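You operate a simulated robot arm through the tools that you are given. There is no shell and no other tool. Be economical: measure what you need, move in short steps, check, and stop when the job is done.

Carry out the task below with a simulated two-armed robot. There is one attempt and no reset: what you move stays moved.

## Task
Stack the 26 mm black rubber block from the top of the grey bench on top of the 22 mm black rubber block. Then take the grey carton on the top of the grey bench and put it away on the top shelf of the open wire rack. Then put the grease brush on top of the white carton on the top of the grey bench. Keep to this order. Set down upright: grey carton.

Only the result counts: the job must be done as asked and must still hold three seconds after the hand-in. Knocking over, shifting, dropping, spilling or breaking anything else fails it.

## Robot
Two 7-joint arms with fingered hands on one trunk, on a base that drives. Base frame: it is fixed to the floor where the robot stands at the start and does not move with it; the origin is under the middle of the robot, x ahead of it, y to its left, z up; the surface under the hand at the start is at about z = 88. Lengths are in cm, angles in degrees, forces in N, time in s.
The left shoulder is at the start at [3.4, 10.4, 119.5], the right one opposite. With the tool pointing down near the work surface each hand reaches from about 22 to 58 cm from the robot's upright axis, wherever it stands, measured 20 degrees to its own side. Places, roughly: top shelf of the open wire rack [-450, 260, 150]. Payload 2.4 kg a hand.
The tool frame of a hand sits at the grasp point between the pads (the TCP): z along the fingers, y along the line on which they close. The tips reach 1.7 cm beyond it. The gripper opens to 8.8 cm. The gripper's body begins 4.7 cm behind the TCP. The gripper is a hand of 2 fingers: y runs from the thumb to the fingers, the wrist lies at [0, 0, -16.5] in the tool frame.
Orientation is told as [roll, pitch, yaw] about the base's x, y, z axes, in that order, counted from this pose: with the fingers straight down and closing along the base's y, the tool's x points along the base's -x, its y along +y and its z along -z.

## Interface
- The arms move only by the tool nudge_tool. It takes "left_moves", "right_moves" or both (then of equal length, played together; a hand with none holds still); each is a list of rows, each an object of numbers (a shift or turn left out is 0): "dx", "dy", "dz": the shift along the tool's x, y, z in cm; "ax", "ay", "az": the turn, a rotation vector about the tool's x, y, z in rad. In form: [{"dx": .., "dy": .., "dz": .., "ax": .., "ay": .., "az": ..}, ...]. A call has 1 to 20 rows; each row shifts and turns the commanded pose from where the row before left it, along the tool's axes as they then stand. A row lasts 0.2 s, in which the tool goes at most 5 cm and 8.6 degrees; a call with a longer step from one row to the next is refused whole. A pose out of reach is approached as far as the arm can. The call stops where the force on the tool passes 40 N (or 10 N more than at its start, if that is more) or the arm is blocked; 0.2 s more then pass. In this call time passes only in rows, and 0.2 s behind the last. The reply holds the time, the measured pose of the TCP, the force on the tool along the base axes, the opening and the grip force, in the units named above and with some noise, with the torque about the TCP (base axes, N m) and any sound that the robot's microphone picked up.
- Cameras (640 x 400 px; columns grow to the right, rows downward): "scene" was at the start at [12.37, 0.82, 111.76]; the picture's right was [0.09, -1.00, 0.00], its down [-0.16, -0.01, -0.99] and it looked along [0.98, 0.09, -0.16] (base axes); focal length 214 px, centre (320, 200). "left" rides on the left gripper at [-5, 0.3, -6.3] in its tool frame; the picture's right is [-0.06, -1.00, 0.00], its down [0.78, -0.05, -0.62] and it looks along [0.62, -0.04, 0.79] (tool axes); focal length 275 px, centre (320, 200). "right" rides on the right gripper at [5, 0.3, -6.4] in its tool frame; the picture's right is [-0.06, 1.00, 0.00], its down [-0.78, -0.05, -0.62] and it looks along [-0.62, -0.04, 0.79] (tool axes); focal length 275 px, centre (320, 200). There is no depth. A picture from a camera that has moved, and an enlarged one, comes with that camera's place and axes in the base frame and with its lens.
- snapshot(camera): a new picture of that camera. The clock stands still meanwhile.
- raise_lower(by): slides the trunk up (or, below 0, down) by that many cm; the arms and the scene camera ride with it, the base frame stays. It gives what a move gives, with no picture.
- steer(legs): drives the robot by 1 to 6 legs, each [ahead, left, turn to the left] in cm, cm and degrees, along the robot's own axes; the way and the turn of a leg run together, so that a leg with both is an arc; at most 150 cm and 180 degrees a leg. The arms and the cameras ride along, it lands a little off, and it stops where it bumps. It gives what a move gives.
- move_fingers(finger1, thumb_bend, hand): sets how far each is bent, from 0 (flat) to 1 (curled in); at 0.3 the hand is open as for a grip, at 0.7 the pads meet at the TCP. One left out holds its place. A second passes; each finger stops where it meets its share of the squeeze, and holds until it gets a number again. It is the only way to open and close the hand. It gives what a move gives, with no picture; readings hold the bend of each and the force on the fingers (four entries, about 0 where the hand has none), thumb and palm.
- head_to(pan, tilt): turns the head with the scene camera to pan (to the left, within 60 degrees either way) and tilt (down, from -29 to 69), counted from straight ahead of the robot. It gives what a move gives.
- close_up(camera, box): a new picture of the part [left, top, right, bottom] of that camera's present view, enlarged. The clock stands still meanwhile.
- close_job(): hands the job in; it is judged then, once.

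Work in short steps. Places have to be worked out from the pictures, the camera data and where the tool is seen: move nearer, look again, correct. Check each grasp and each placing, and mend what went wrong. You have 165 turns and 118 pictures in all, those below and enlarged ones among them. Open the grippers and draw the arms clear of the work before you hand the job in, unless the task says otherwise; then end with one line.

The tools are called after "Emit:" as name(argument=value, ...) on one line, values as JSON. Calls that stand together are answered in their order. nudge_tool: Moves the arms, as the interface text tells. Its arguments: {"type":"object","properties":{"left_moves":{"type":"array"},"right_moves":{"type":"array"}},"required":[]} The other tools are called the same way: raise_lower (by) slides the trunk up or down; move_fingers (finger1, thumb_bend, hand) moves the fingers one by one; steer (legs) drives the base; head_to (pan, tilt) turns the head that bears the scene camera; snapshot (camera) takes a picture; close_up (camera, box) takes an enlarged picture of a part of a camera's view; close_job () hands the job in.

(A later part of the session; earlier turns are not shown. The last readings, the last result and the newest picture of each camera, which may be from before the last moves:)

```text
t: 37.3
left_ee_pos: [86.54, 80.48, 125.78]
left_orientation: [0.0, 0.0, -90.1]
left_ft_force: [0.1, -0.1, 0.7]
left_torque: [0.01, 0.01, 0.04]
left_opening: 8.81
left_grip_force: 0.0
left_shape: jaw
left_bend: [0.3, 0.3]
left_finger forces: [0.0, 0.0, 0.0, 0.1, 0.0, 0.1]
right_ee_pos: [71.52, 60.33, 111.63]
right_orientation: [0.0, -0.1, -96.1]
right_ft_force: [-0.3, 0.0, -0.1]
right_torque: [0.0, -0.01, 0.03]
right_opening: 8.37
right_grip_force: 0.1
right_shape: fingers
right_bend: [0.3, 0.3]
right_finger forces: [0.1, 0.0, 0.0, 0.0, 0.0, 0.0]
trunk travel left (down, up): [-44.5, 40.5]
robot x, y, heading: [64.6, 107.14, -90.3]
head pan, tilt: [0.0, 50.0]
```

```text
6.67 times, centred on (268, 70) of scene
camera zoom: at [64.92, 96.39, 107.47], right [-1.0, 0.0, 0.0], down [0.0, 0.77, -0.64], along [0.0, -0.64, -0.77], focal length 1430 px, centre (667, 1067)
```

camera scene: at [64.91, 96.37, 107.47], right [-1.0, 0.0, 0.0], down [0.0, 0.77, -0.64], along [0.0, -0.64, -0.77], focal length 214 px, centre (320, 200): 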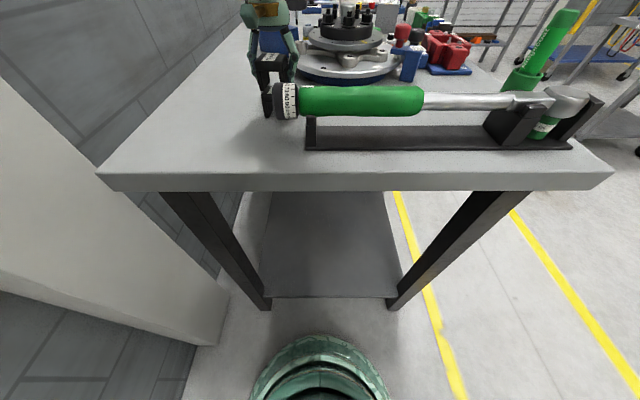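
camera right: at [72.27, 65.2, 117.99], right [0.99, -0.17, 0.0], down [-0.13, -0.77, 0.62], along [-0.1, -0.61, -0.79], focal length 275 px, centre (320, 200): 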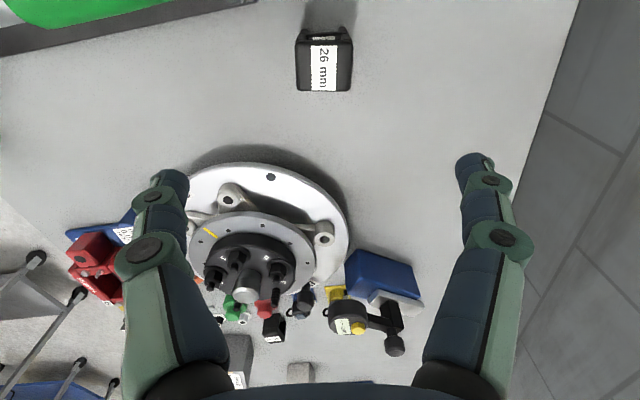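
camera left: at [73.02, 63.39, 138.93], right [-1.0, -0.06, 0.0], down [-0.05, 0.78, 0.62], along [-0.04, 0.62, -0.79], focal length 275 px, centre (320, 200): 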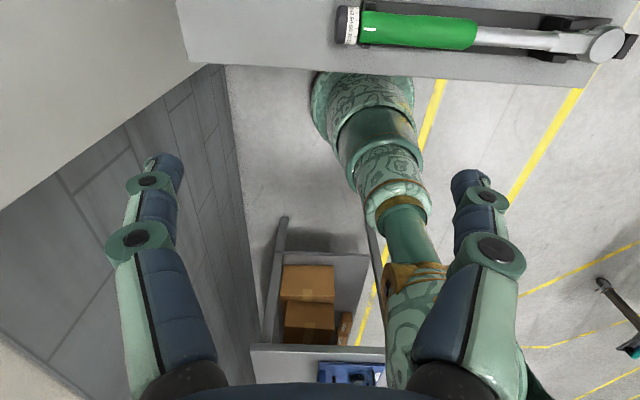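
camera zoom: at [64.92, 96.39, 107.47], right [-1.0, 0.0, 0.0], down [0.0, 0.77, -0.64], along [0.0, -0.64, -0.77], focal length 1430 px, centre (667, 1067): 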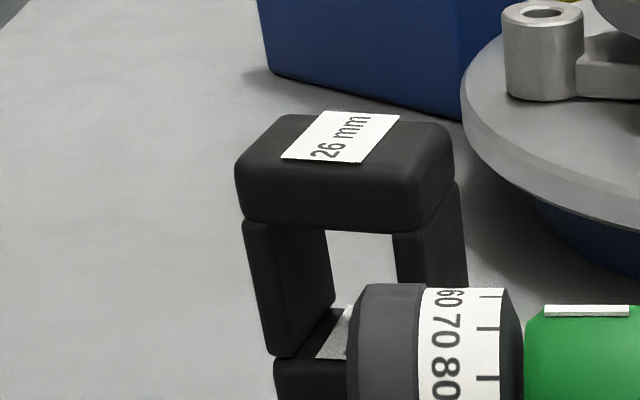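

The stack stands cleanly. I'll raise and retract the arm, raise the trunk, then back out along -x, turn and return to the bench front.

Emit:
nudge_tool(right_moves=[{"dz": -4, "az": -0.105}, {"dz": -4, "dx": 3}, {"dx": 4}, {"dx": 4}, {"dy": -3}, {"dy": -4}, {"dy": -4}])

Emit:
raise_lower(by=12)

Emit:
steer(legs=[[0, -65, 0], [0, 0, 90], [0, -90, 0]])

Emit:
head_to(pan=-10, tilt=45)

Emit:
snapshot(camera="scene")

Emit:
snapshot(camera="right")

```text
t: 38.9
left_ee_pos: [86.35, 80.51, 125.81]
left_orientation: [0.0, 0.1, -90.2]
left_ft_force: [0.3, 0.2, 0.0]
left_torque: [-0.02, 0.01, 0.02]
left_opening: 8.77
left_grip_force: 0.0
left_shape: jaw
left_bend: [0.3, 0.3]
left_finger forces: [0.1, 0.0, 0.1, 0.0, 0.1, 0.0]
right_ee_pos: [60.56, 71.1, 119.03]
right_orientation: [-0.1, 0.0, -90.0]
right_ft_force: [0.3, -0.1, -0.3]
right_torque: [-0.06, 0.0, -0.03]
right_opening: 8.35
right_grip_force: 0.0
right_shape: fingers
right_bend: [0.3, 0.3]
right_finger forces: [0.0, 0.1, 0.0, 0.1, 0.0, 0.0]
trunk travel left (down, up): [-44.5, 40.5]
robot x, y, heading: [64.96, 107.18, -90.3]
head pan, tilt: [0.0, 50.0]
```

```text
t: 40.4
left_ee_pos: [86.43, 80.57, 137.81]
left_orientation: [-0.1, 0.0, -90.1]
left_ft_force: [0.1, 0.2, -0.2]
left_torque: [-0.01, -0.02, -0.01]
left_opening: 8.8
left_grip_force: 0.0
left_shape: jaw
left_bend: [0.3, 0.3]
left_finger forces: [0.1, 0.0, 0.0, 0.1, 0.1, 0.0]
right_ee_pos: [60.67, 71.22, 131.37]
right_orientation: [0.0, 0.0, -90.2]
right_ft_force: [0.2, 0.6, -0.1]
right_torque: [0.0, 0.04, -0.02]
right_opening: 8.36
right_grip_force: 0.1
right_shape: fingers
right_bend: [0.3, 0.3]
right_finger forces: [0.0, 0.0, 0.0, 0.0, 0.0, 0.0]
trunk travel left (down, up): [-56.5, 28.5]
robot x, y, heading: [64.71, 106.97, -90.2]
head pan, tilt: [0.0, 50.0]
```

```text
t: 52.0
left_ee_pos: [28.67, 41.92, 137.83]
left_orientation: [0.0, 0.0, 2.7]
left_ft_force: [-0.6, -0.1, -0.7]
left_torque: [0.0, 0.0, 0.06]
left_opening: 8.77
left_grip_force: 0.0
left_shape: jaw
left_bend: [0.3, 0.3]
left_finger forces: [0.0, 0.0, 0.1, 0.0, 0.0, 0.0]
right_ee_pos: [39.27, 16.48, 131.45]
right_orientation: [0.0, 0.0, 2.7]
right_ft_force: [-0.1, 0.1, 0.0]
right_torque: [-0.01, 0.01, 0.0]
right_opening: 8.34
right_grip_force: 0.0
right_shape: fingers
right_bend: [0.3, 0.3]
right_finger forces: [0.0, 0.0, 0.0, 0.0, 0.1, 0.0]
trunk travel left (down, up): [-56.5, 28.5]
robot x, y, heading: [3.38, 19.0, 2.8]
head pan, tilt: [0.0, 50.0]
```

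```text
t: 52.8
left_ee_pos: [28.63, 42.02, 137.78]
left_orientation: [0.0, -0.1, 2.6]
left_ft_force: [-1.3, 0.4, -0.7]
left_torque: [-0.01, 0.03, 0.03]
left_opening: 8.81
left_grip_force: 0.1
left_shape: jaw
left_bend: [0.3, 0.3]
left_finger forces: [0.1, 0.1, 0.0, 0.0, 0.0, 0.0]
right_ee_pos: [39.27, 16.61, 131.36]
right_orientation: [0.0, 0.0, 2.7]
right_ft_force: [0.3, -0.8, -0.4]
right_torque: [0.01, -0.03, 0.02]
right_opening: 8.39
right_grip_force: 0.0
right_shape: fingers
right_bend: [0.3, 0.3]
right_finger forces: [0.1, 0.1, 0.0, 0.0, 0.0, 0.1]
trunk travel left (down, up): [-56.5, 28.5]
robot x, y, heading: [3.37, 18.4, 2.6]
head pan, tilt: [-10.0, 45.0]
```

```text
85 pictures are left
camera scene: at [14.28, 18.04, 120.22], right [-0.13, -0.99, 0.0], down [-0.7, 0.09, -0.71], along [0.7, -0.09, -0.71], focal length 214 px, centre (320, 200)
```

scene: 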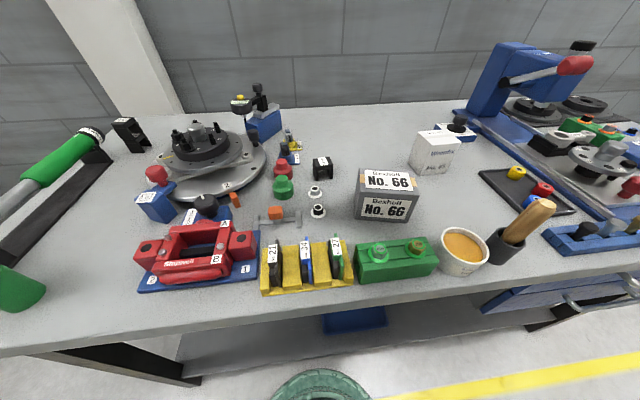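

```text
84 pictures are left
camera right: at [34.23, 16.58, 137.75], right [0.02, 1.0, 0.0], down [0.79, -0.01, 0.62], along [0.62, -0.01, -0.79], focal length 275 px, centre (320, 200)
```

right: 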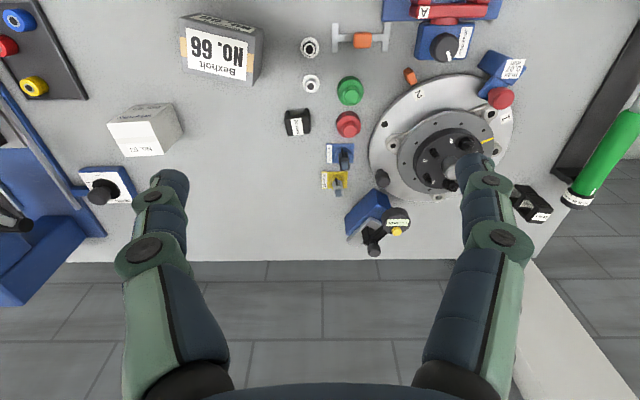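

Back at the front, stack still standing. I'll square up and bring the right hand above the grey carton (near (43,2.5)).

Emit:
steer(legs=[[-2, -4, -2.7]])

Emit:
nudge_tool(right_moves=[{"dy": -3, "dz": 2}, {"dy": -3, "dz": 2}, {"dy": -3, "dx": -1, "dz": 2}])

Emit:
snapshot(camera="right")

```text
t: 53.6
left_ee_pos: [27.76, 36.39, 137.92]
left_orientation: [0.1, 0.0, 0.0]
left_ft_force: [-0.4, -0.7, 0.1]
left_torque: [0.0, 0.0, -0.01]
left_opening: 8.81
left_grip_force: 0.1
left_shape: jaw
left_bend: [0.3, 0.3]
left_finger forces: [0.0, 0.1, 0.0, 0.0, 0.0, 0.0]
right_ee_pos: [37.15, 10.5, 131.45]
right_orientation: [0.1, 0.0, 0.1]
right_ft_force: [-0.7, 0.7, 0.9]
right_torque: [0.0, -0.01, 0.02]
right_opening: 8.38
right_grip_force: 0.1
right_shape: fingers
right_bend: [0.3, 0.3]
right_finger forces: [0.0, 0.0, 0.0, 0.0, 0.0, 0.0]
trunk travel left (down, up): [-56.5, 28.5]
robot x, y, heading: [1.39, 14.67, -0.1]
head pan, tilt: [-10.0, 45.0]
```

```text
t: 54.5
left_ee_pos: [27.85, 36.52, 137.94]
left_orientation: [0.0, 0.1, 0.0]
left_ft_force: [0.6, -0.3, -0.8]
left_torque: [-0.01, -0.01, -0.01]
left_opening: 8.81
left_grip_force: 0.1
left_shape: jaw
left_bend: [0.3, 0.3]
left_finger forces: [0.0, 0.0, 0.0, 0.1, 0.1, 0.0]
right_ee_pos: [38.58, 1.83, 125.26]
right_orientation: [-0.1, 0.0, 0.1]
right_ft_force: [0.3, 0.4, -0.5]
right_torque: [-0.02, -0.02, -0.02]
right_opening: 8.36
right_grip_force: 0.0
right_shape: fingers
right_bend: [0.3, 0.3]
right_finger forces: [0.0, 0.0, 0.1, 0.1, 0.0, 0.1]
trunk travel left (down, up): [-56.5, 28.5]
robot x, y, heading: [1.27, 14.72, 0.2]
head pan, tilt: [-10.0, 45.0]
```

```text
83 pictures are left
camera right: at [33.4, 2.05, 131.63], right [0.06, 1.0, 0.0], down [0.78, -0.05, 0.62], along [0.62, -0.04, -0.79], focal length 275 px, centre (320, 200)
```

right: 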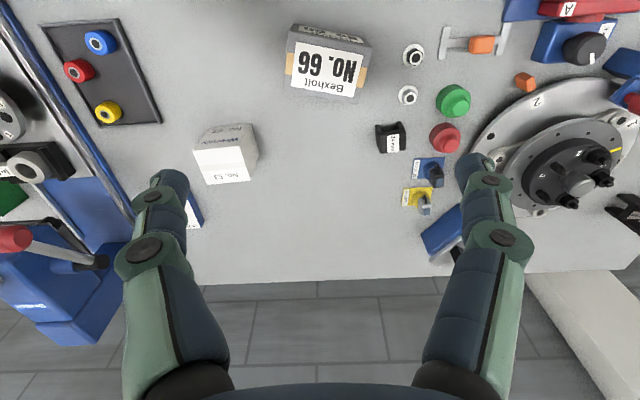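

Emit:
close_up(camera="right", box=[250, 0, 442, 120])

Emit:
snapshot(camera="scene")

```text
3.33 times, centred on (346, 60) of right
camera zoom: at [33.4, 2.05, 131.63], right [0.06, 1.0, 0.0], down [0.78, -0.05, 0.62], along [0.62, -0.04, -0.79], focal length 918 px, centre (233, 667)
```

zoom: 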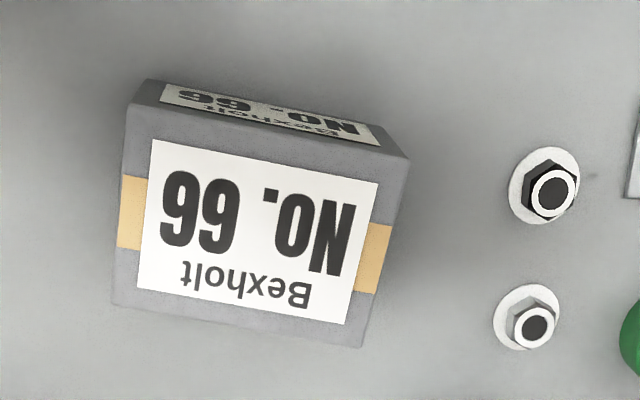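

```text
81 pictures are left
camera scene: at [12.33, 13.37, 120.22], right [-0.17, -0.98, 0.0], down [-0.7, 0.12, -0.71], along [0.7, -0.12, -0.71], focal length 214 px, centre (320, 200)
```

scene: 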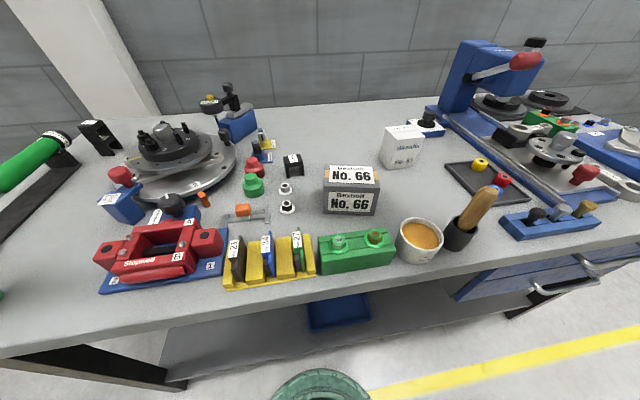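

Carton centre ≈(42,2.2), 9.9×6.7×7 cm, its short side along about -13°. I'll yaw the right hand to +76.6° so it closes across the short side, then lower the trunk.

Emit:
nudge_tool(right_moves=[{"az": -0.1486}, {"az": -0.1486}, {"az": -0.1486}, {"az": -0.1486}, {"az": -0.1486}, {"az": -0.1486}, {"az": -0.1486}, {"az": -0.1486}, {"az": -0.1486}, {"dx": -1.2, "dy": -3.2}])

Emit:
raise_lower(by=-12)

Emit:
snapshot(camera="right")

Emit:
snapshot(camera="scene")

```text
t: 56.6
left_ee_pos: [27.83, 36.56, 137.81]
left_orientation: [0.0, 0.0, 0.0]
left_ft_force: [0.5, 0.4, -0.7]
left_torque: [0.03, -0.03, 0.0]
left_opening: 8.79
left_grip_force: 0.1
left_shape: jaw
left_bend: [0.3, 0.3]
left_finger forces: [0.1, 0.0, 0.1, 0.1, 0.0, 0.0]
right_ee_pos: [41.68, 2.47, 125.4]
right_orientation: [-0.1, 0.1, 76.8]
right_ft_force: [0.6, 0.0, -1.2]
right_torque: [0.01, 0.0, -0.02]
right_opening: 8.36
right_grip_force: 0.0
right_shape: fingers
right_bend: [0.3, 0.3]
right_finger forces: [0.1, 0.0, 0.0, 0.1, 0.0, 0.0]
trunk travel left (down, up): [-56.5, 28.5]
robot x, y, heading: [1.45, 15.21, 0.1]
head pan, tilt: [-10.0, 45.0]
```

```text
t: 58.1
left_ee_pos: [27.86, 36.68, 125.83]
left_orientation: [0.0, 0.0, 0.1]
left_ft_force: [-0.5, -0.3, -0.4]
left_torque: [-0.03, -0.02, 0.01]
left_opening: 8.8
left_grip_force: 0.1
left_shape: jaw
left_bend: [0.3, 0.3]
left_finger forces: [0.0, 0.1, 0.1, 0.1, 0.0, 0.0]
right_ee_pos: [41.65, 2.16, 113.42]
right_orientation: [0.1, 0.0, 76.6]
right_ft_force: [-0.1, 0.4, 0.0]
right_torque: [0.01, 0.01, -0.06]
right_opening: 8.35
right_grip_force: 0.0
right_shape: fingers
right_bend: [0.3, 0.3]
right_finger forces: [0.0, 0.0, 0.0, 0.0, 0.0, 0.0]
trunk travel left (down, up): [-44.5, 40.5]
robot x, y, heading: [1.48, 15.22, 0.1]
head pan, tilt: [-10.0, 45.0]
```

```text
80 pictures are left
camera right: at [40.09, -2.63, 119.78], right [-0.96, 0.29, 0.0], down [0.23, 0.75, 0.62], along [0.18, 0.59, -0.79], focal length 275 px, centre (320, 200)
```

right: 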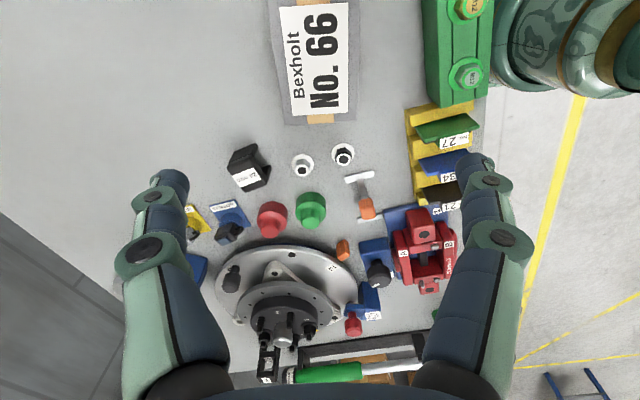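

```text
79 pictures are left
camera scene: at [12.51, 13.44, 108.17], right [-0.17, -0.98, 0.0], down [-0.7, 0.12, -0.71], along [0.7, -0.12, -0.71], focal length 214 px, centre (320, 200)
```

scene: 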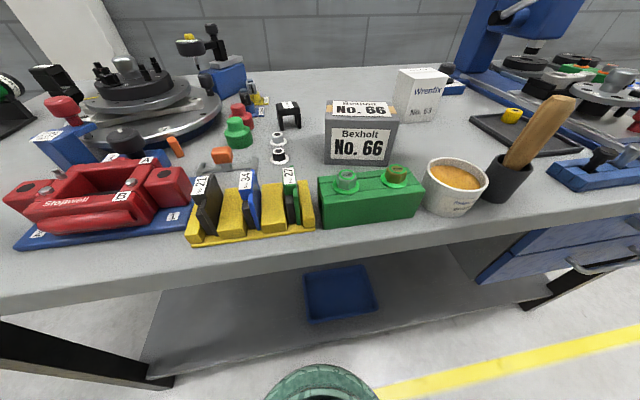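

Hand is nearly centred. Fine adjust (-1.5° yaw, -0.4, -0.2) and descend to z≈99 for a check.

Emit:
nudge_tool(right_moves=[{"dx": -0.4, "dy": -0.18, "az": 0.025}, {"dz": 4}, {"dz": 4}, {"dz": 4}, {"dz": 2}])

Emit:
snapshot(camera="right")

Emit:
snapshot(camera="scene")

```text
t: 59.4
left_ee_pos: [27.83, 36.61, 125.82]
left_orientation: [0.0, 0.0, 0.1]
left_ft_force: [0.0, -0.2, -0.3]
left_torque: [0.04, 0.03, 0.04]
left_opening: 8.79
left_grip_force: 0.0
left_shape: jaw
left_bend: [0.3, 0.3]
left_finger forces: [0.1, 0.0, 0.0, 0.0, 0.1, 0.0]
right_ee_pos: [41.86, 2.65, 99.3]
right_orientation: [0.0, 0.0, 75.3]
right_ft_force: [0.2, 0.9, 0.4]
right_torque: [-0.01, -0.01, -0.01]
right_opening: 8.36
right_grip_force: 0.0
right_shape: fingers
right_bend: [0.3, 0.3]
right_finger forces: [0.1, 0.0, 0.0, 0.0, 0.1, 0.1]
trunk travel left (down, up): [-44.5, 40.5]
robot x, y, heading: [1.41, 14.71, 0.3]
head pan, tilt: [-10.0, 45.0]
```

```text
78 pictures are left
camera right: at [40.23, -2.16, 105.7], right [-0.95, 0.32, 0.0], down [0.25, 0.75, 0.62], along [0.2, 0.59, -0.79], focal length 275 px, centre (320, 200)
```

right: 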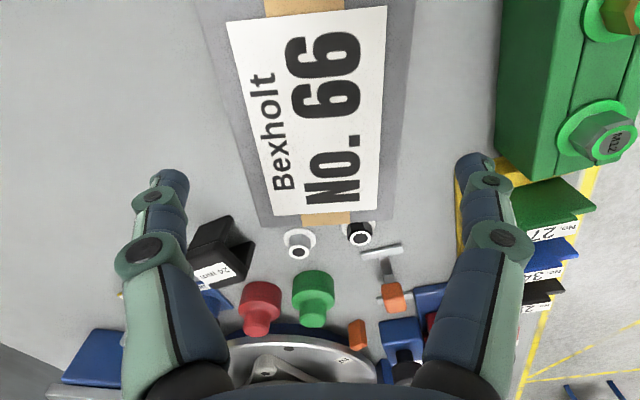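

```text
77 pictures are left
camera scene: at [12.52, 13.43, 108.16], right [-0.17, -0.98, 0.0], down [-0.7, 0.12, -0.71], along [0.7, -0.12, -0.71], focal length 214 px, centre (320, 200)
```

scene: 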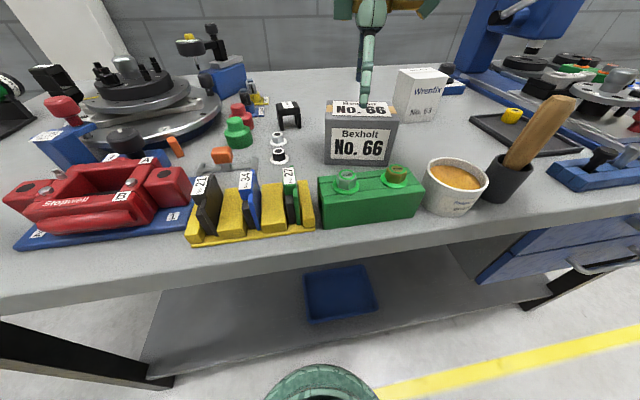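

Centred laterally; yaw correction had the wrong sign, so turn +2.6° now, then descend to grip height.

Emit:
nudge_tool(right_moves=[{"dx": 0.3, "az": -0.045}, {"dz": 2}, {"dz": 2}, {"dz": 2}, {"dz": 1.7}])

Emit:
snapshot(camera="right")

```text
t: 60.6
left_ee_pos: [27.67, 36.68, 126.04]
left_orientation: [0.0, -0.1, 0.0]
left_ft_force: [0.6, 0.0, -0.3]
left_torque: [-0.03, 0.05, 0.01]
left_opening: 8.79
left_grip_force: 0.0
left_shape: jaw
left_bend: [0.3, 0.3]
left_finger forces: [0.0, 0.0, 0.1, 0.1, 0.0, 0.0]
right_ee_pos: [42.02, 2.1, 92.66]
right_orientation: [-1.0, -0.6, 77.5]
right_ft_force: [-3.9, -2.3, 24.6]
right_torque: [0.02, -0.22, 0.0]
right_opening: 9.88
right_grip_force: 14.7
right_shape: fingers
right_bend: [0.3, 0.3]
right_finger forces: [13.9, 0.0, 0.0, 0.0, 14.9, 0.0]
trunk travel left (down, up): [-44.5, 40.5]
robot x, y, heading: [1.15, 14.85, -0.1]
head pan, tilt: [-10.0, 45.0]
stopped in row 5 (right hand): the force on the tool passed its limit at 49 N (the readings are from after the stop); the commanded pose is now the measured one
```

```text
76 pictures are left
camera right: at [40.44, -2.7, 98.95], right [-0.96, 0.28, -0.02], down [0.2, 0.75, 0.63], along [0.19, 0.6, -0.78], focal length 275 px, centre (320, 200)
```

right: 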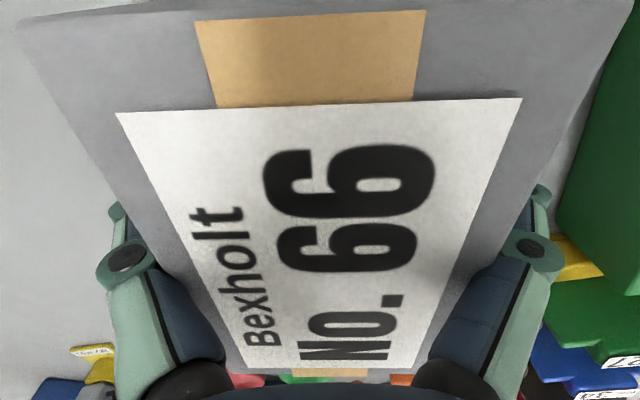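

The fingers wedged on the carton's sides (opening forced to 9.9). I'll back up and re-measure; then open wider (bend 0.1).

Emit:
nudge_tool(right_moves=[{"dz": -1}, {"dz": -2}, {"dz": -3}, {"dz": -3}])

Emit:
move_fingers(hand="right", finger1=0.12, thumb_bend=0.12)

Emit:
snapshot(camera="right")

Emit:
snapshot(camera="scene")

```text
t: 61.6
left_ee_pos: [27.81, 36.62, 125.96]
left_orientation: [0.0, 0.0, 0.0]
left_ft_force: [0.1, 0.1, 0.6]
left_torque: [0.03, -0.03, 0.01]
left_opening: 8.79
left_grip_force: 0.1
left_shape: jaw
left_bend: [0.3, 0.3]
left_finger forces: [0.0, 0.1, 0.0, 0.0, 0.0, 0.0]
right_ee_pos: [42.25, 2.31, 101.47]
right_orientation: [-0.8, -0.3, 77.6]
right_ft_force: [-0.6, 0.7, 0.2]
right_torque: [0.0, 0.02, 0.05]
right_opening: 8.41
right_grip_force: 0.1
right_shape: fingers
right_bend: [0.3, 0.3]
right_finger forces: [0.0, 0.0, 0.0, 0.0, 0.1, 0.0]
trunk travel left (down, up): [-44.5, 40.5]
robot x, y, heading: [1.33, 15.08, -0.1]
head pan, tilt: [-10.0, 45.0]
```

```text
t: 62.6
left_ee_pos: [27.81, 36.58, 125.84]
left_orientation: [0.0, 0.0, 0.0]
left_ft_force: [0.4, 0.2, 0.2]
left_torque: [0.01, 0.0, 0.03]
left_opening: 8.8
left_grip_force: 0.1
left_shape: jaw
left_bend: [0.3, 0.3]
left_finger forces: [0.0, 0.0, 0.0, 0.0, 0.0, 0.1]
right_ee_pos: [42.34, 2.17, 101.35]
right_orientation: [-0.7, -0.4, 77.7]
right_ft_force: [-0.2, 0.4, 1.2]
right_torque: [0.0, 0.0, -0.01]
right_opening: 10.74
right_grip_force: 0.0
right_shape: fingers
right_bend: [0.12, 0.12]
right_finger forces: [0.0, 0.0, 0.0, 0.0, 0.0, 0.0]
trunk travel left (down, up): [-44.5, 40.5]
robot x, y, heading: [1.21, 14.89, -0.3]
head pan, tilt: [-10.0, 45.0]
```

```text
75 pictures are left
camera right: at [40.65, -2.54, 107.68], right [-0.96, 0.27, -0.01], down [0.21, 0.75, 0.62], along [0.18, 0.6, -0.78], focal length 275 px, centre (320, 200)
```

right: 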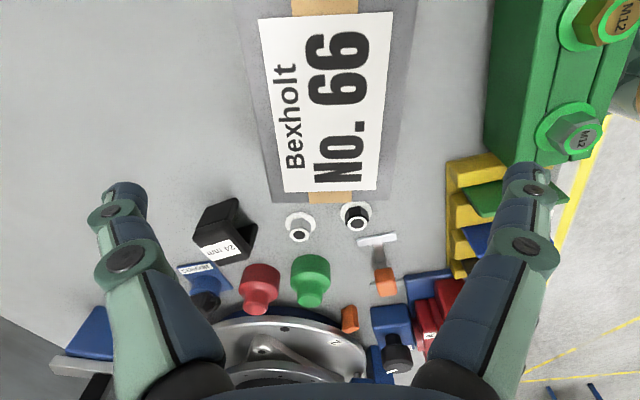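

```text
74 pictures are left
camera scene: at [12.52, 13.43, 108.16], right [-0.17, -0.98, 0.0], down [-0.7, 0.12, -0.71], along [0.7, -0.12, -0.71], focal length 214 px, centre (320, 200)
```

scene: 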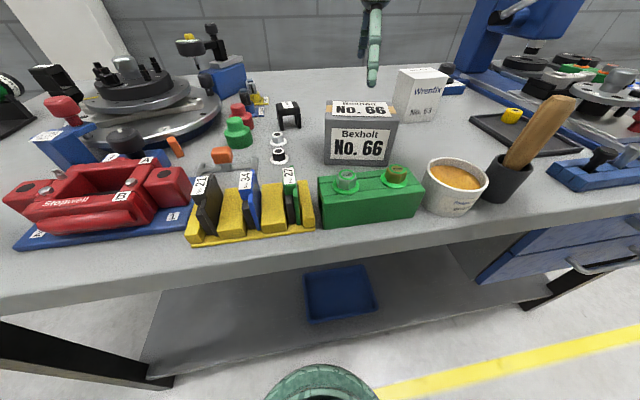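

Carton undisturbed. Zooming to check yaw alignment before a shallower grip.

Emit:
close_up(camera="right", box=[160, 0, 480, 200])

```text
2.00 times, centred on (320, 100) of right
camera zoom: at [40.65, -2.54, 107.68], right [-0.96, 0.27, -0.01], down [0.21, 0.75, 0.62], along [0.18, 0.6, -0.78], focal length 551 px, centre (320, 400)
```

zoom: 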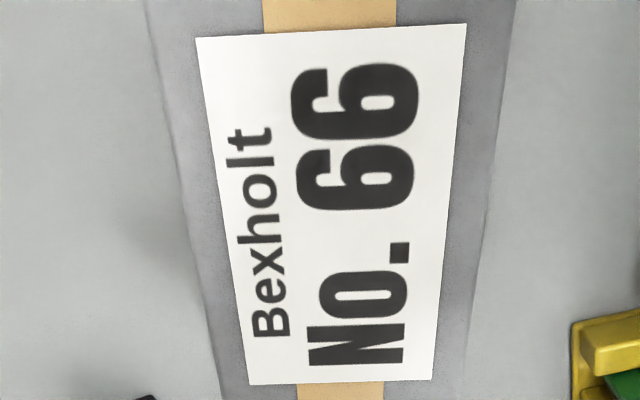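

Yaw within 1°, width 6.8; shift +0.3 along tool y and descend to z≈94.2 for a shallower grip.

Emit:
nudge_tool(right_moves=[{"dy": 0.3, "ay": -0.012, "ax": -0.007}, {"dz": 2.5}, {"dz": 2.5}, {"dz": 1.2}, {"dz": 1}])

Emit:
snapshot(camera="right")

Emit:
close_up(camera="scene", box=[290, 60, 450, 160])

```text
t: 63.8
left_ee_pos: [27.84, 36.56, 125.95]
left_orientation: [0.0, 0.0, 0.0]
left_ft_force: [0.0, 0.1, -0.5]
left_torque: [0.01, -0.01, 0.01]
left_opening: 8.79
left_grip_force: 0.0
left_shape: jaw
left_bend: [0.3, 0.3]
left_finger forces: [0.0, 0.0, 0.0, 0.1, 0.0, 0.0]
right_ee_pos: [41.71, 2.42, 94.01]
right_orientation: [-0.2, -1.1, 77.6]
right_ft_force: [-0.1, 0.5, -0.4]
right_torque: [0.05, -0.04, 0.02]
right_opening: 10.74
right_grip_force: 0.1
right_shape: fingers
right_bend: [0.12, 0.12]
right_finger forces: [0.1, 0.0, 0.1, 0.1, 0.0, 0.1]
trunk travel left (down, up): [-44.5, 40.5]
robot x, y, heading: [1.34, 15.13, 0.3]
head pan, tilt: [-10.0, 45.0]
```

```text
72 pictures are left
camera right: at [40.13, -2.54, 100.33], right [-0.96, 0.27, 0.0], down [0.21, 0.75, 0.63], along [0.18, 0.61, -0.77], focal length 275 px, centre (320, 200)
```

right: 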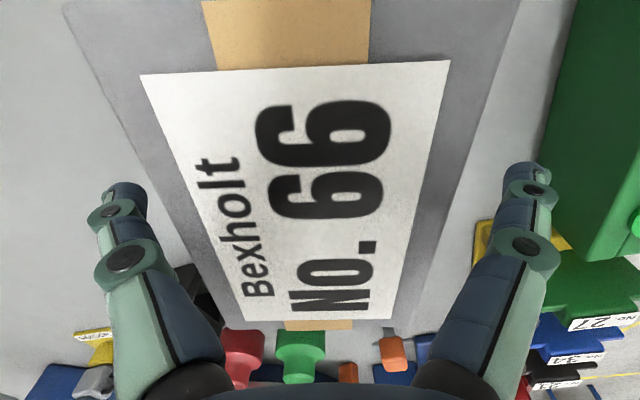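

```text
4.00 times, centred on (370, 110) of scene
camera zoom: at [12.52, 13.43, 108.16], right [-0.17, -0.98, 0.0], down [-0.7, 0.12, -0.71], along [0.7, -0.12, -0.71], focal length 858 px, centre (120, 560)
```

zoom: 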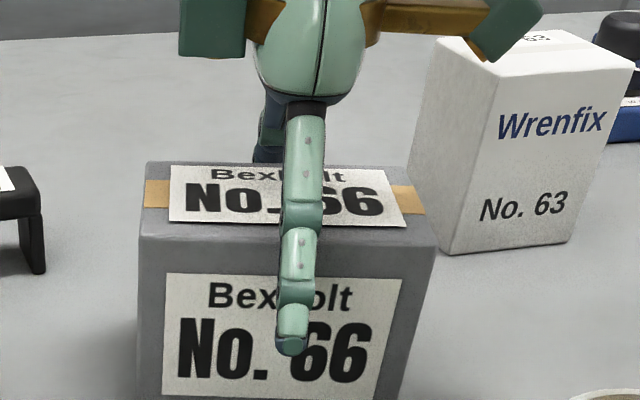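

The finger overlaps the front face's upper half and clears everything. Closing.

Emit:
move_fingers(hand="right", finger1=0.7, thumb_bend=0.7)

Emit:
snapshot(camera="right")

Emit:
close_up(camera="scene", box=[290, 60, 450, 160])

```text
t: 64.8
left_ee_pos: [27.82, 36.7, 125.83]
left_orientation: [0.0, 0.1, 0.0]
left_ft_force: [0.4, 0.1, -0.2]
left_torque: [-0.01, -0.03, -0.02]
left_opening: 8.78
left_grip_force: 0.1
left_shape: jaw
left_bend: [0.3, 0.3]
left_finger forces: [0.1, 0.0, 0.1, 0.0, 0.1, 0.0]
right_ee_pos: [41.68, 2.41, 94.14]
right_orientation: [-0.3, -0.9, 77.5]
right_ft_force: [0.4, 1.2, 0.2]
right_torque: [-0.01, -0.06, -0.01]
right_opening: 5.95
right_grip_force: 23.4
right_shape: fingers
right_bend: [0.49, 0.55]
right_finger forces: [22.7, 0.0, 0.0, 0.0, 23.1, 0.0]
trunk travel left (down, up): [-44.5, 40.5]
robot x, y, heading: [1.16, 15.02, -0.1]
head pan, tilt: [-10.0, 45.0]
```

```text
70 pictures are left
camera right: at [40.14, -2.53, 100.33], right [-0.96, 0.27, 0.0], down [0.21, 0.75, 0.63], along [0.18, 0.61, -0.77], focal length 275 px, centre (320, 200)
```

right: 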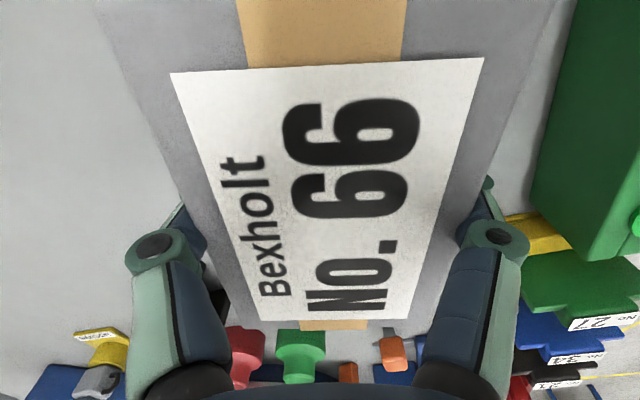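

```text
4.00 times, centred on (370, 110) of scene
camera zoom: at [12.54, 13.43, 108.16], right [-0.17, -0.98, 0.0], down [-0.7, 0.12, -0.71], along [0.7, -0.12, -0.71], focal length 858 px, centre (120, 560)
```

zoom: 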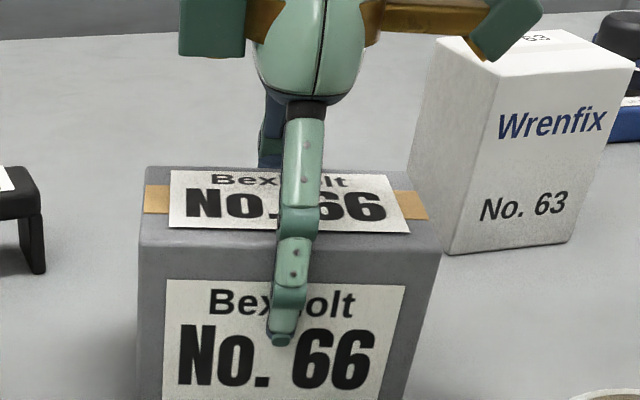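

Gripped with 23 N. Lifting a bit and checking.

Emit:
nudge_tool(right_moves=[{"dz": -0.7}, {"dz": -1}, {"dz": -2}])

Emit:
snapshot(camera="scene")

```text
t: 65.6
left_ee_pos: [27.82, 36.53, 125.86]
left_orientation: [-0.1, 0.0, -0.1]
left_ft_force: [0.3, 0.4, 0.1]
left_torque: [0.02, -0.01, -0.01]
left_opening: 8.8
left_grip_force: 0.2
left_shape: jaw
left_bend: [0.3, 0.3]
left_finger forces: [0.0, 0.0, 0.0, 0.0, 0.0, 0.0]
right_ee_pos: [41.42, 2.02, 97.84]
right_orientation: [-0.3, -1.1, 77.6]
right_ft_force: [0.3, -0.2, -3.4]
right_torque: [0.0, 0.0, 0.0]
right_opening: 5.96
right_grip_force: 22.8
right_shape: fingers
right_bend: [0.49, 0.55]
right_finger forces: [22.5, 0.0, 0.0, 0.1, 22.5, 0.0]
trunk travel left (down, up): [-44.5, 40.5]
robot x, y, heading: [1.23, 14.58, -0.2]
head pan, tilt: [-10.0, 45.0]
```

```text
68 pictures are left
camera scene: at [12.53, 13.43, 108.16], right [-0.17, -0.98, 0.0], down [-0.7, 0.12, -0.71], along [0.7, -0.12, -0.71], focal length 214 px, centre (320, 200)
```

scene: 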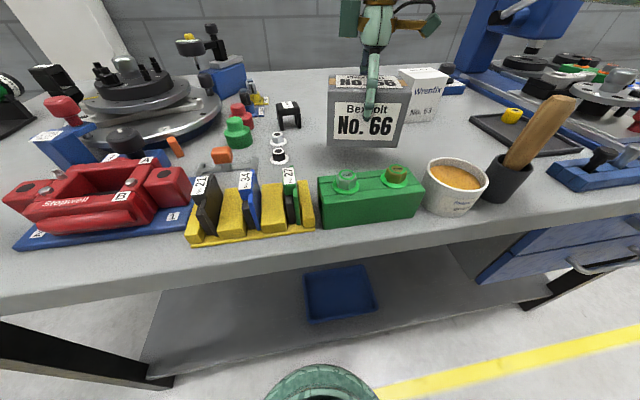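

Carton held level (≈3.4 N). Lift high, raise trunk, back off and turn toward the rack to look.

Emit:
nudge_tool(right_moves=[{"dz": -4}, {"dz": -4}, {"dz": -4}, {"dz": -4}, {"dz": -4}])

Emit:
raise_lower(by=20)

Emit:
head_to(pan=0, tilt=15)

Emit:
steer(legs=[[-40, 0, 0], [0, 0, 150]])

Emit:
snapshot(camera="scene")

```text
t: 66.8
left_ee_pos: [27.86, 36.72, 125.79]
left_orientation: [0.0, 0.0, 0.0]
left_ft_force: [0.1, 0.5, -0.2]
left_torque: [0.02, 0.01, 0.01]
left_opening: 8.8
left_grip_force: 0.1
left_shape: jaw
left_bend: [0.3, 0.3]
left_finger forces: [0.0, 0.1, 0.0, 0.1, 0.0, 0.0]
right_ee_pos: [41.52, 2.11, 117.73]
right_orientation: [-0.4, -1.0, 77.5]
right_ft_force: [-0.6, 0.2, -3.8]
right_torque: [0.02, -0.03, 0.03]
right_opening: 5.99
right_grip_force: 22.1
right_shape: fingers
right_bend: [0.49, 0.55]
right_finger forces: [22.0, 0.1, 0.1, 0.0, 22.2, 0.0]
trunk travel left (down, up): [-44.5, 40.5]
robot x, y, heading: [1.31, 14.74, -0.0]
head pan, tilt: [-10.0, 45.0]
```

```text
t: 69.0
left_ee_pos: [27.89, 36.58, 145.81]
left_orientation: [-0.1, 0.0, 0.0]
left_ft_force: [0.4, -0.1, -0.2]
left_torque: [0.03, 0.02, -0.01]
left_opening: 8.77
left_grip_force: 0.1
left_shape: jaw
left_bend: [0.3, 0.3]
left_finger forces: [0.0, 0.0, 0.0, 0.1, 0.0, 0.0]
right_ee_pos: [41.48, 1.86, 137.76]
right_orientation: [-0.2, -1.0, 77.5]
right_ft_force: [-0.2, -0.9, -3.1]
right_torque: [0.03, 0.03, -0.01]
right_opening: 5.97
right_grip_force: 22.1
right_shape: fingers
right_bend: [0.49, 0.55]
right_finger forces: [22.0, 0.0, 0.1, 0.0, 22.2, 0.0]
trunk travel left (down, up): [-64.5, 20.5]
robot x, y, heading: [1.09, 14.76, -0.2]
head pan, tilt: [-10.0, 45.0]
```

```text
t: 69.9
left_ee_pos: [27.82, 36.5, 145.79]
left_orientation: [0.0, 0.0, 0.0]
left_ft_force: [0.3, -1.0, -0.5]
left_torque: [0.0, -0.03, 0.03]
left_opening: 8.77
left_grip_force: 0.0
left_shape: jaw
left_bend: [0.3, 0.3]
left_finger forces: [0.0, 0.1, 0.0, 0.1, 0.1, 0.1]
right_ee_pos: [41.53, 1.95, 137.81]
right_orientation: [-0.2, -0.9, 77.6]
right_ft_force: [-0.4, -0.1, -2.9]
right_torque: [0.02, -0.02, 0.0]
right_opening: 5.96
right_grip_force: 22.0
right_shape: fingers
right_bend: [0.49, 0.55]
right_finger forces: [22.0, 0.0, 0.0, 0.1, 22.2, 0.1]
trunk travel left (down, up): [-64.5, 20.5]
robot x, y, heading: [1.71, 14.98, 0.2]
head pan, tilt: [0.0, 15.0]
```

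```text
t: 78.6
left_ee_pos: [-70.99, 7.23, 145.82]
left_orientation: [0.0, 0.0, 153.3]
left_ft_force: [-0.2, 0.4, -0.5]
left_torque: [-0.04, 0.0, -0.01]
left_opening: 8.78
left_grip_force: 0.2
left_shape: jaw
left_bend: [0.3, 0.3]
left_finger forces: [0.0, 0.1, 0.0, 0.0, 0.0, 0.0]
right_ee_pos: [-67.48, 44.36, 137.79]
right_orientation: [-0.2, -1.0, -129.1]
right_ft_force: [0.1, 0.1, -3.4]
right_torque: [0.0, 0.01, 0.01]
right_opening: 5.92
right_grip_force: 20.1
right_shape: fingers
right_bend: [0.49, 0.55]
right_finger forces: [19.8, 0.0, 0.0, 0.1, 19.7, 0.0]
trunk travel left (down, up): [-64.5, 20.5]
robot x, y, heading: [-37.71, 14.79, 153.0]
head pan, tilt: [0.0, 15.0]
```

```text
67 pictures are left
camera scene: at [-48.21, 20.11, 132.92], right [0.45, 0.89, 0.0], down [0.23, -0.12, -0.97], along [-0.86, 0.44, -0.26], focal length 214 px, centre (320, 200)
```

scene: 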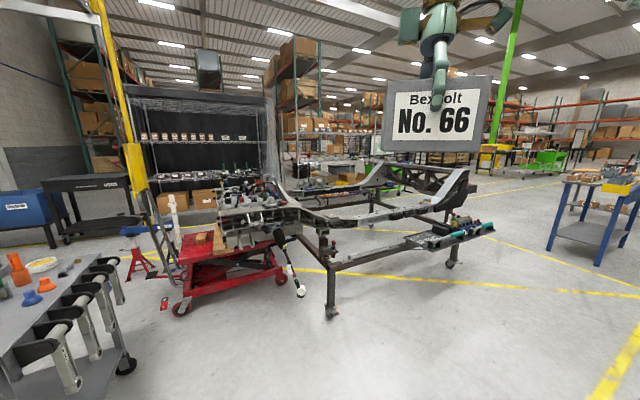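

Emit:
close_up(camera="scene", box=[230, 60, 470, 210])

Emit:
close_up(camera="scene", box=[100, 70, 300, 195])

```text
2.67 times, centred on (350, 135) of scene
camera zoom: at [-48.21, 20.11, 132.92], right [0.45, 0.89, 0.0], down [0.23, -0.12, -0.97], along [-0.86, 0.44, -0.26], focal length 572 px, centre (240, 373)
```

zoom: 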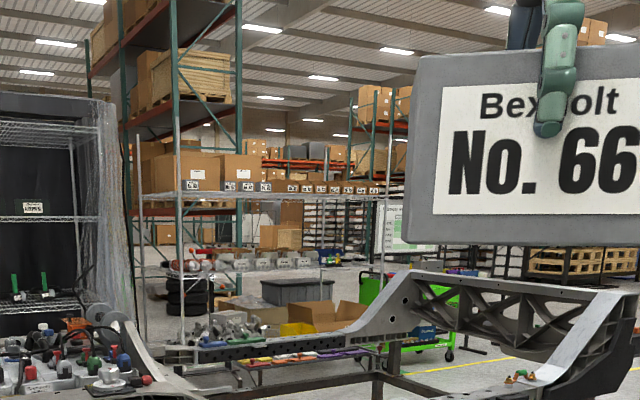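

```text
3.20 times, centred on (200, 132) of scene
camera zoom: at [-48.21, 20.11, 132.92], right [0.45, 0.89, 0.0], down [0.23, -0.12, -0.97], along [-0.86, 0.44, -0.26], focal length 686 px, centre (704, 416)
```

zoom: 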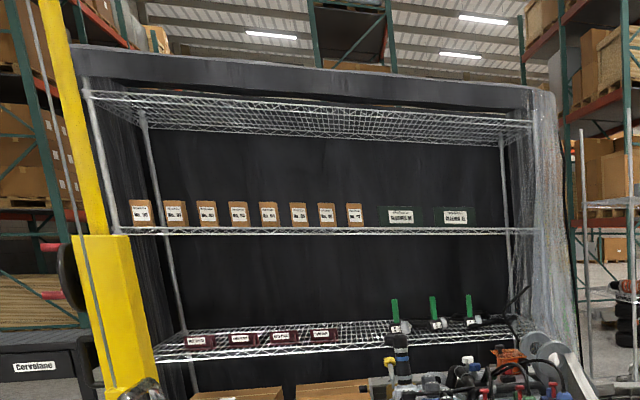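

The open wire rack is beyond the vehicle frame (target projects onto its top shelf). I'll turn to +y and inspect the lane around the frame.

Emit:
steer(legs=[[0, 0, -48]])

Emit:
snapshot(camera="scene")

```text
t: 81.2
left_ee_pos: [-65.72, 34.14, 145.81]
left_orientation: [-0.1, 0.0, 105.8]
left_ft_force: [-0.9, -0.8, 1.2]
left_torque: [0.0, 0.02, -0.03]
left_opening: 8.81
left_grip_force: 0.1
left_shape: jaw
left_bend: [0.3, 0.3]
left_finger forces: [0.1, 0.1, 0.1, 0.1, 0.0, 0.0]
right_ee_pos: [-36.06, 56.89, 137.74]
right_orientation: [-0.3, -1.0, -176.5]
right_ft_force: [0.8, -0.1, -2.4]
right_torque: [0.01, -0.03, 0.01]
right_opening: 5.86
right_grip_force: 19.1
right_shape: fingers
right_bend: [0.49, 0.55]
right_finger forces: [19.1, 0.0, 0.1, 0.0, 19.2, 0.0]
trunk travel left (down, up): [-64.5, 20.5]
robot x, y, heading: [-37.4, 14.73, 105.9]
head pan, tilt: [0.0, 15.0]
```

```text
64 pictures are left
camera scene: at [-40.75, 26.26, 132.92], right [0.96, 0.27, 0.0], down [0.07, -0.25, -0.97], along [-0.26, 0.93, -0.26], focal length 214 px, centre (320, 200)
```

scene: 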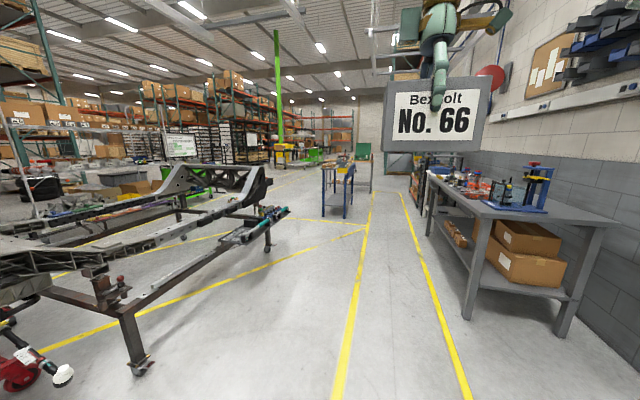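

The walkway ahead is clear; I'll go up it to y≈315, then look west toward the rack.

Emit:
steer(legs=[[0, 0, -15.9], [150, 0, 0], [148, 0, 0], [0, 0, 90]])

Emit:
snapshot(camera="scene")

```text
t: 100.2
left_ee_pos: [-69.16, 287.86, 145.94]
left_orientation: [0.1, 0.0, -177.6]
left_ft_force: [0.6, -0.3, 0.7]
left_torque: [0.01, -0.03, -0.03]
left_opening: 8.78
left_grip_force: 0.0
left_shape: jaw
left_bend: [0.3, 0.3]
left_finger forces: [0.0, 0.0, 0.0, 0.0, 0.1, 0.1]
right_ee_pos: [-84.3, 322.0, 137.77]
right_orientation: [-0.4, -0.9, -99.9]
right_ft_force: [0.0, 0.2, -2.7]
right_torque: [-0.02, 0.02, 0.0]
right_opening: 5.8
right_grip_force: 18.4
right_shape: fingers
right_bend: [0.49, 0.55]
right_finger forces: [18.1, 0.0, 0.1, 0.0, 18.4, 0.0]
trunk travel left (down, up): [-64.5, 20.5]
robot x, y, heading: [-43.69, 310.83, -177.3]
head pan, tilt: [0.0, 15.0]
```

```text
63 pictures are left
camera scene: at [-55.56, 310.19, 132.92], right [-0.04, 1.0, 0.0], down [0.26, 0.01, -0.97], along [-0.96, -0.04, -0.26], focal length 214 px, centre (320, 200)
```

scene: 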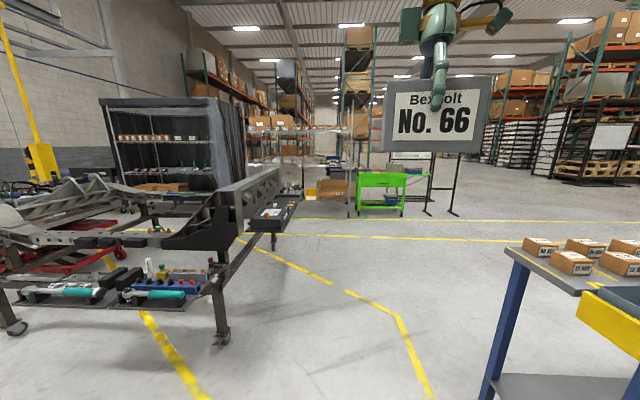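

Lane west at y≈312 is clear past the frame. Driving west ~300 cm.

Emit:
steer(legs=[[0, -3, -2.7], [150, 0, 0], [145, 0, 0]])

Emit:
snapshot(camera="scene")

```text
t: 114.7
left_ee_pos: [-361.87, 297.46, 145.87]
left_orientation: [0.0, 0.0, 179.9]
left_ft_force: [-0.5, 0.3, 0.3]
left_torque: [0.04, 0.01, 0.02]
left_opening: 8.79
left_grip_force: 0.2
left_shape: jaw
left_bend: [0.3, 0.3]
left_finger forces: [0.1, 0.0, 0.0, 0.0, 0.0, 0.0]
right_ee_pos: [-375.44, 332.2, 137.85]
right_orientation: [-0.2, -1.0, -102.4]
right_ft_force: [0.7, 0.5, -3.4]
right_torque: [-0.01, 0.01, -0.01]
right_opening: 5.83
right_grip_force: 18.6
right_shape: fingers
right_bend: [0.49, 0.55]
right_finger forces: [18.3, 0.0, 0.0, 0.0, 18.6, 0.0]
trunk travel left (down, up): [-64.5, 20.5]
robot x, y, heading: [-335.44, 319.2, 180.1]
head pan, tilt: [0.0, 15.0]
```

```text
62 pictures are left
camera scene: at [-347.27, 319.2, 132.92], right [0.0, 1.0, 0.0], down [0.26, 0.0, -0.97], along [-0.97, 0.0, -0.26], focal length 214 px, centre (320, 200)
```

scene: 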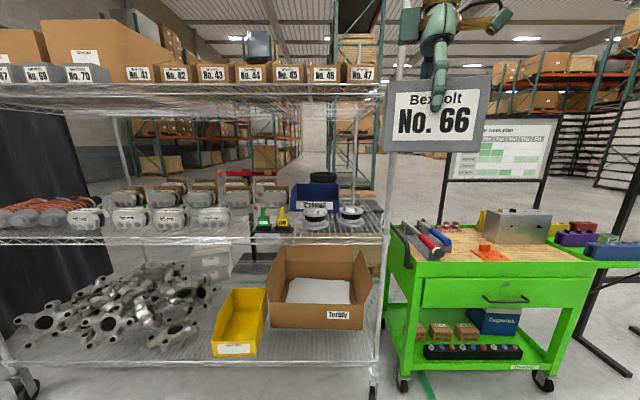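

The rack is right ahead: front edge x≈-437, y from ~142 to 348, top shelf z≈150 with small cartons. I'll raise the trunk fully and the hand a bit to see the shelf top.

Emit:
raise_lower(by=20.4)

Emit:
nudge_tool(right_moves=[{"dz": -3}, {"dz": -3}, {"dz": -3}])

Emit:
head_to(pan=20, tilt=10)

Emit:
snapshot(camera="scene")

Emit:
snapshot(camera="right")

```text
t: 116.9
left_ee_pos: [-361.91, 297.53, 166.24]
left_orientation: [0.0, 0.0, 179.9]
left_ft_force: [-0.1, 0.2, -0.1]
left_torque: [0.02, -0.01, 0.02]
left_opening: 8.78
left_grip_force: 0.0
left_shape: jaw
left_bend: [0.3, 0.3]
left_finger forces: [0.0, 0.1, 0.0, 0.0, 0.0, 0.0]
right_ee_pos: [-375.42, 332.22, 158.14]
right_orientation: [-0.2, -1.0, -102.4]
right_ft_force: [0.0, -0.5, -2.4]
right_torque: [-0.02, -0.01, 0.01]
right_opening: 5.79
right_grip_force: 18.5
right_shape: fingers
right_bend: [0.49, 0.55]
right_finger forces: [18.3, 0.1, 0.0, 0.0, 18.5, 0.1]
trunk travel left (down, up): [-84.9, 0.1]
robot x, y, heading: [-335.52, 319.2, 180.0]
head pan, tilt: [0.0, 15.0]
```

```text
t: 117.7
left_ee_pos: [-361.82, 297.4, 166.22]
left_orientation: [0.0, 0.1, 179.9]
left_ft_force: [-0.3, -0.1, 0.0]
left_torque: [-0.01, 0.0, 0.0]
left_opening: 8.8
left_grip_force: 0.1
left_shape: jaw
left_bend: [0.3, 0.3]
left_finger forces: [0.0, 0.0, 0.0, 0.0, 0.0, 0.0]
right_ee_pos: [-375.6, 332.5, 167.0]
right_orientation: [-0.3, -0.9, -102.4]
right_ft_force: [0.2, -0.2, -1.6]
right_torque: [0.0, 0.03, 0.0]
right_opening: 5.82
right_grip_force: 18.4
right_shape: fingers
right_bend: [0.49, 0.55]
right_finger forces: [18.3, 0.0, 0.1, 0.1, 18.4, 0.0]
trunk travel left (down, up): [-84.9, 0.1]
robot x, y, heading: [-335.05, 319.45, 180.1]
head pan, tilt: [0.0, 15.0]
```

```text
t: 118.5
left_ee_pos: [-361.87, 297.46, 166.22]
left_orientation: [0.0, 0.1, 180.0]
left_ft_force: [-0.3, 0.0, -0.3]
left_torque: [0.01, -0.01, 0.0]
left_opening: 8.82
left_grip_force: 0.0
left_shape: jaw
left_bend: [0.3, 0.3]
left_finger forces: [0.0, 0.0, 0.0, 0.0, 0.1, 0.1]
right_ee_pos: [-375.54, 332.45, 166.93]
right_orientation: [-0.2, -1.0, -102.4]
right_ft_force: [-0.1, 0.9, -2.6]
right_torque: [0.02, 0.0, 0.01]
right_opening: 5.81
right_grip_force: 18.2
right_shape: fingers
right_bend: [0.49, 0.55]
right_finger forces: [18.3, 0.0, 0.1, 0.0, 18.4, 0.1]
trunk travel left (down, up): [-84.9, 0.1]
robot x, y, heading: [-335.16, 319.36, 180.2]
head pan, tilt: [20.0, 10.0]
```

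```text
61 pictures are left
camera scene: at [-346.61, 316.04, 154.16], right [-0.34, 0.94, 0.0], down [0.16, 0.06, -0.98], along [-0.93, -0.34, -0.17], focal length 214 px, centre (320, 200)
```

scene: 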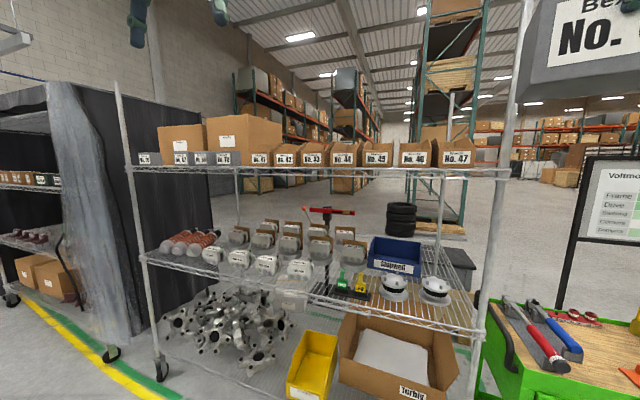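

```text
60 pictures are left
camera right: at [-374.29, 337.37, 173.26], right [0.96, -0.28, 0.0], down [-0.21, -0.74, 0.63], along [-0.18, -0.61, -0.77], focal length 275 px, centre (320, 200)
```

right: 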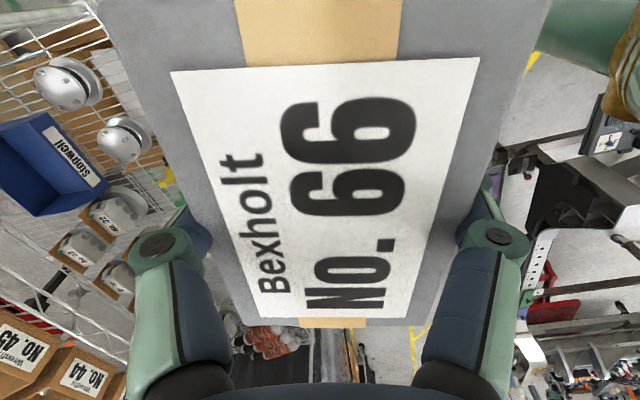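

Emit:
close_up(camera="scene", box=[110, 100, 310, 225])

Emit:
close_up(camera="scene", box=[320, 80, 540, 217])

```text
3.20 times, centred on (210, 162) of scene
camera zoom: at [-346.61, 316.04, 154.16], right [-0.34, 0.94, 0.0], down [0.16, 0.06, -0.98], along [-0.93, -0.34, -0.17], focal length 686 px, centre (672, 320)
```

zoom: 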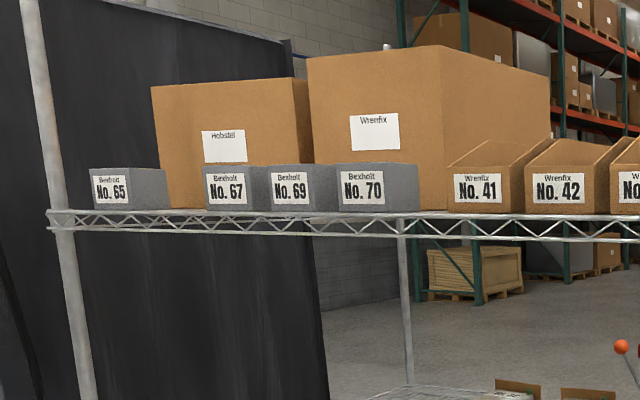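

```text
2.91 times, centred on (430, 148) of scene
camera zoom: at [-346.61, 316.04, 154.16], right [-0.34, 0.94, 0.0], down [0.16, 0.06, -0.98], along [-0.93, -0.34, -0.17], focal length 624 px, centre (0, 350)
```

zoom: 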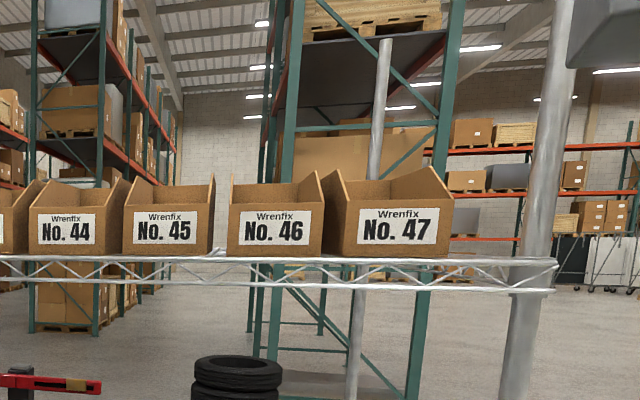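

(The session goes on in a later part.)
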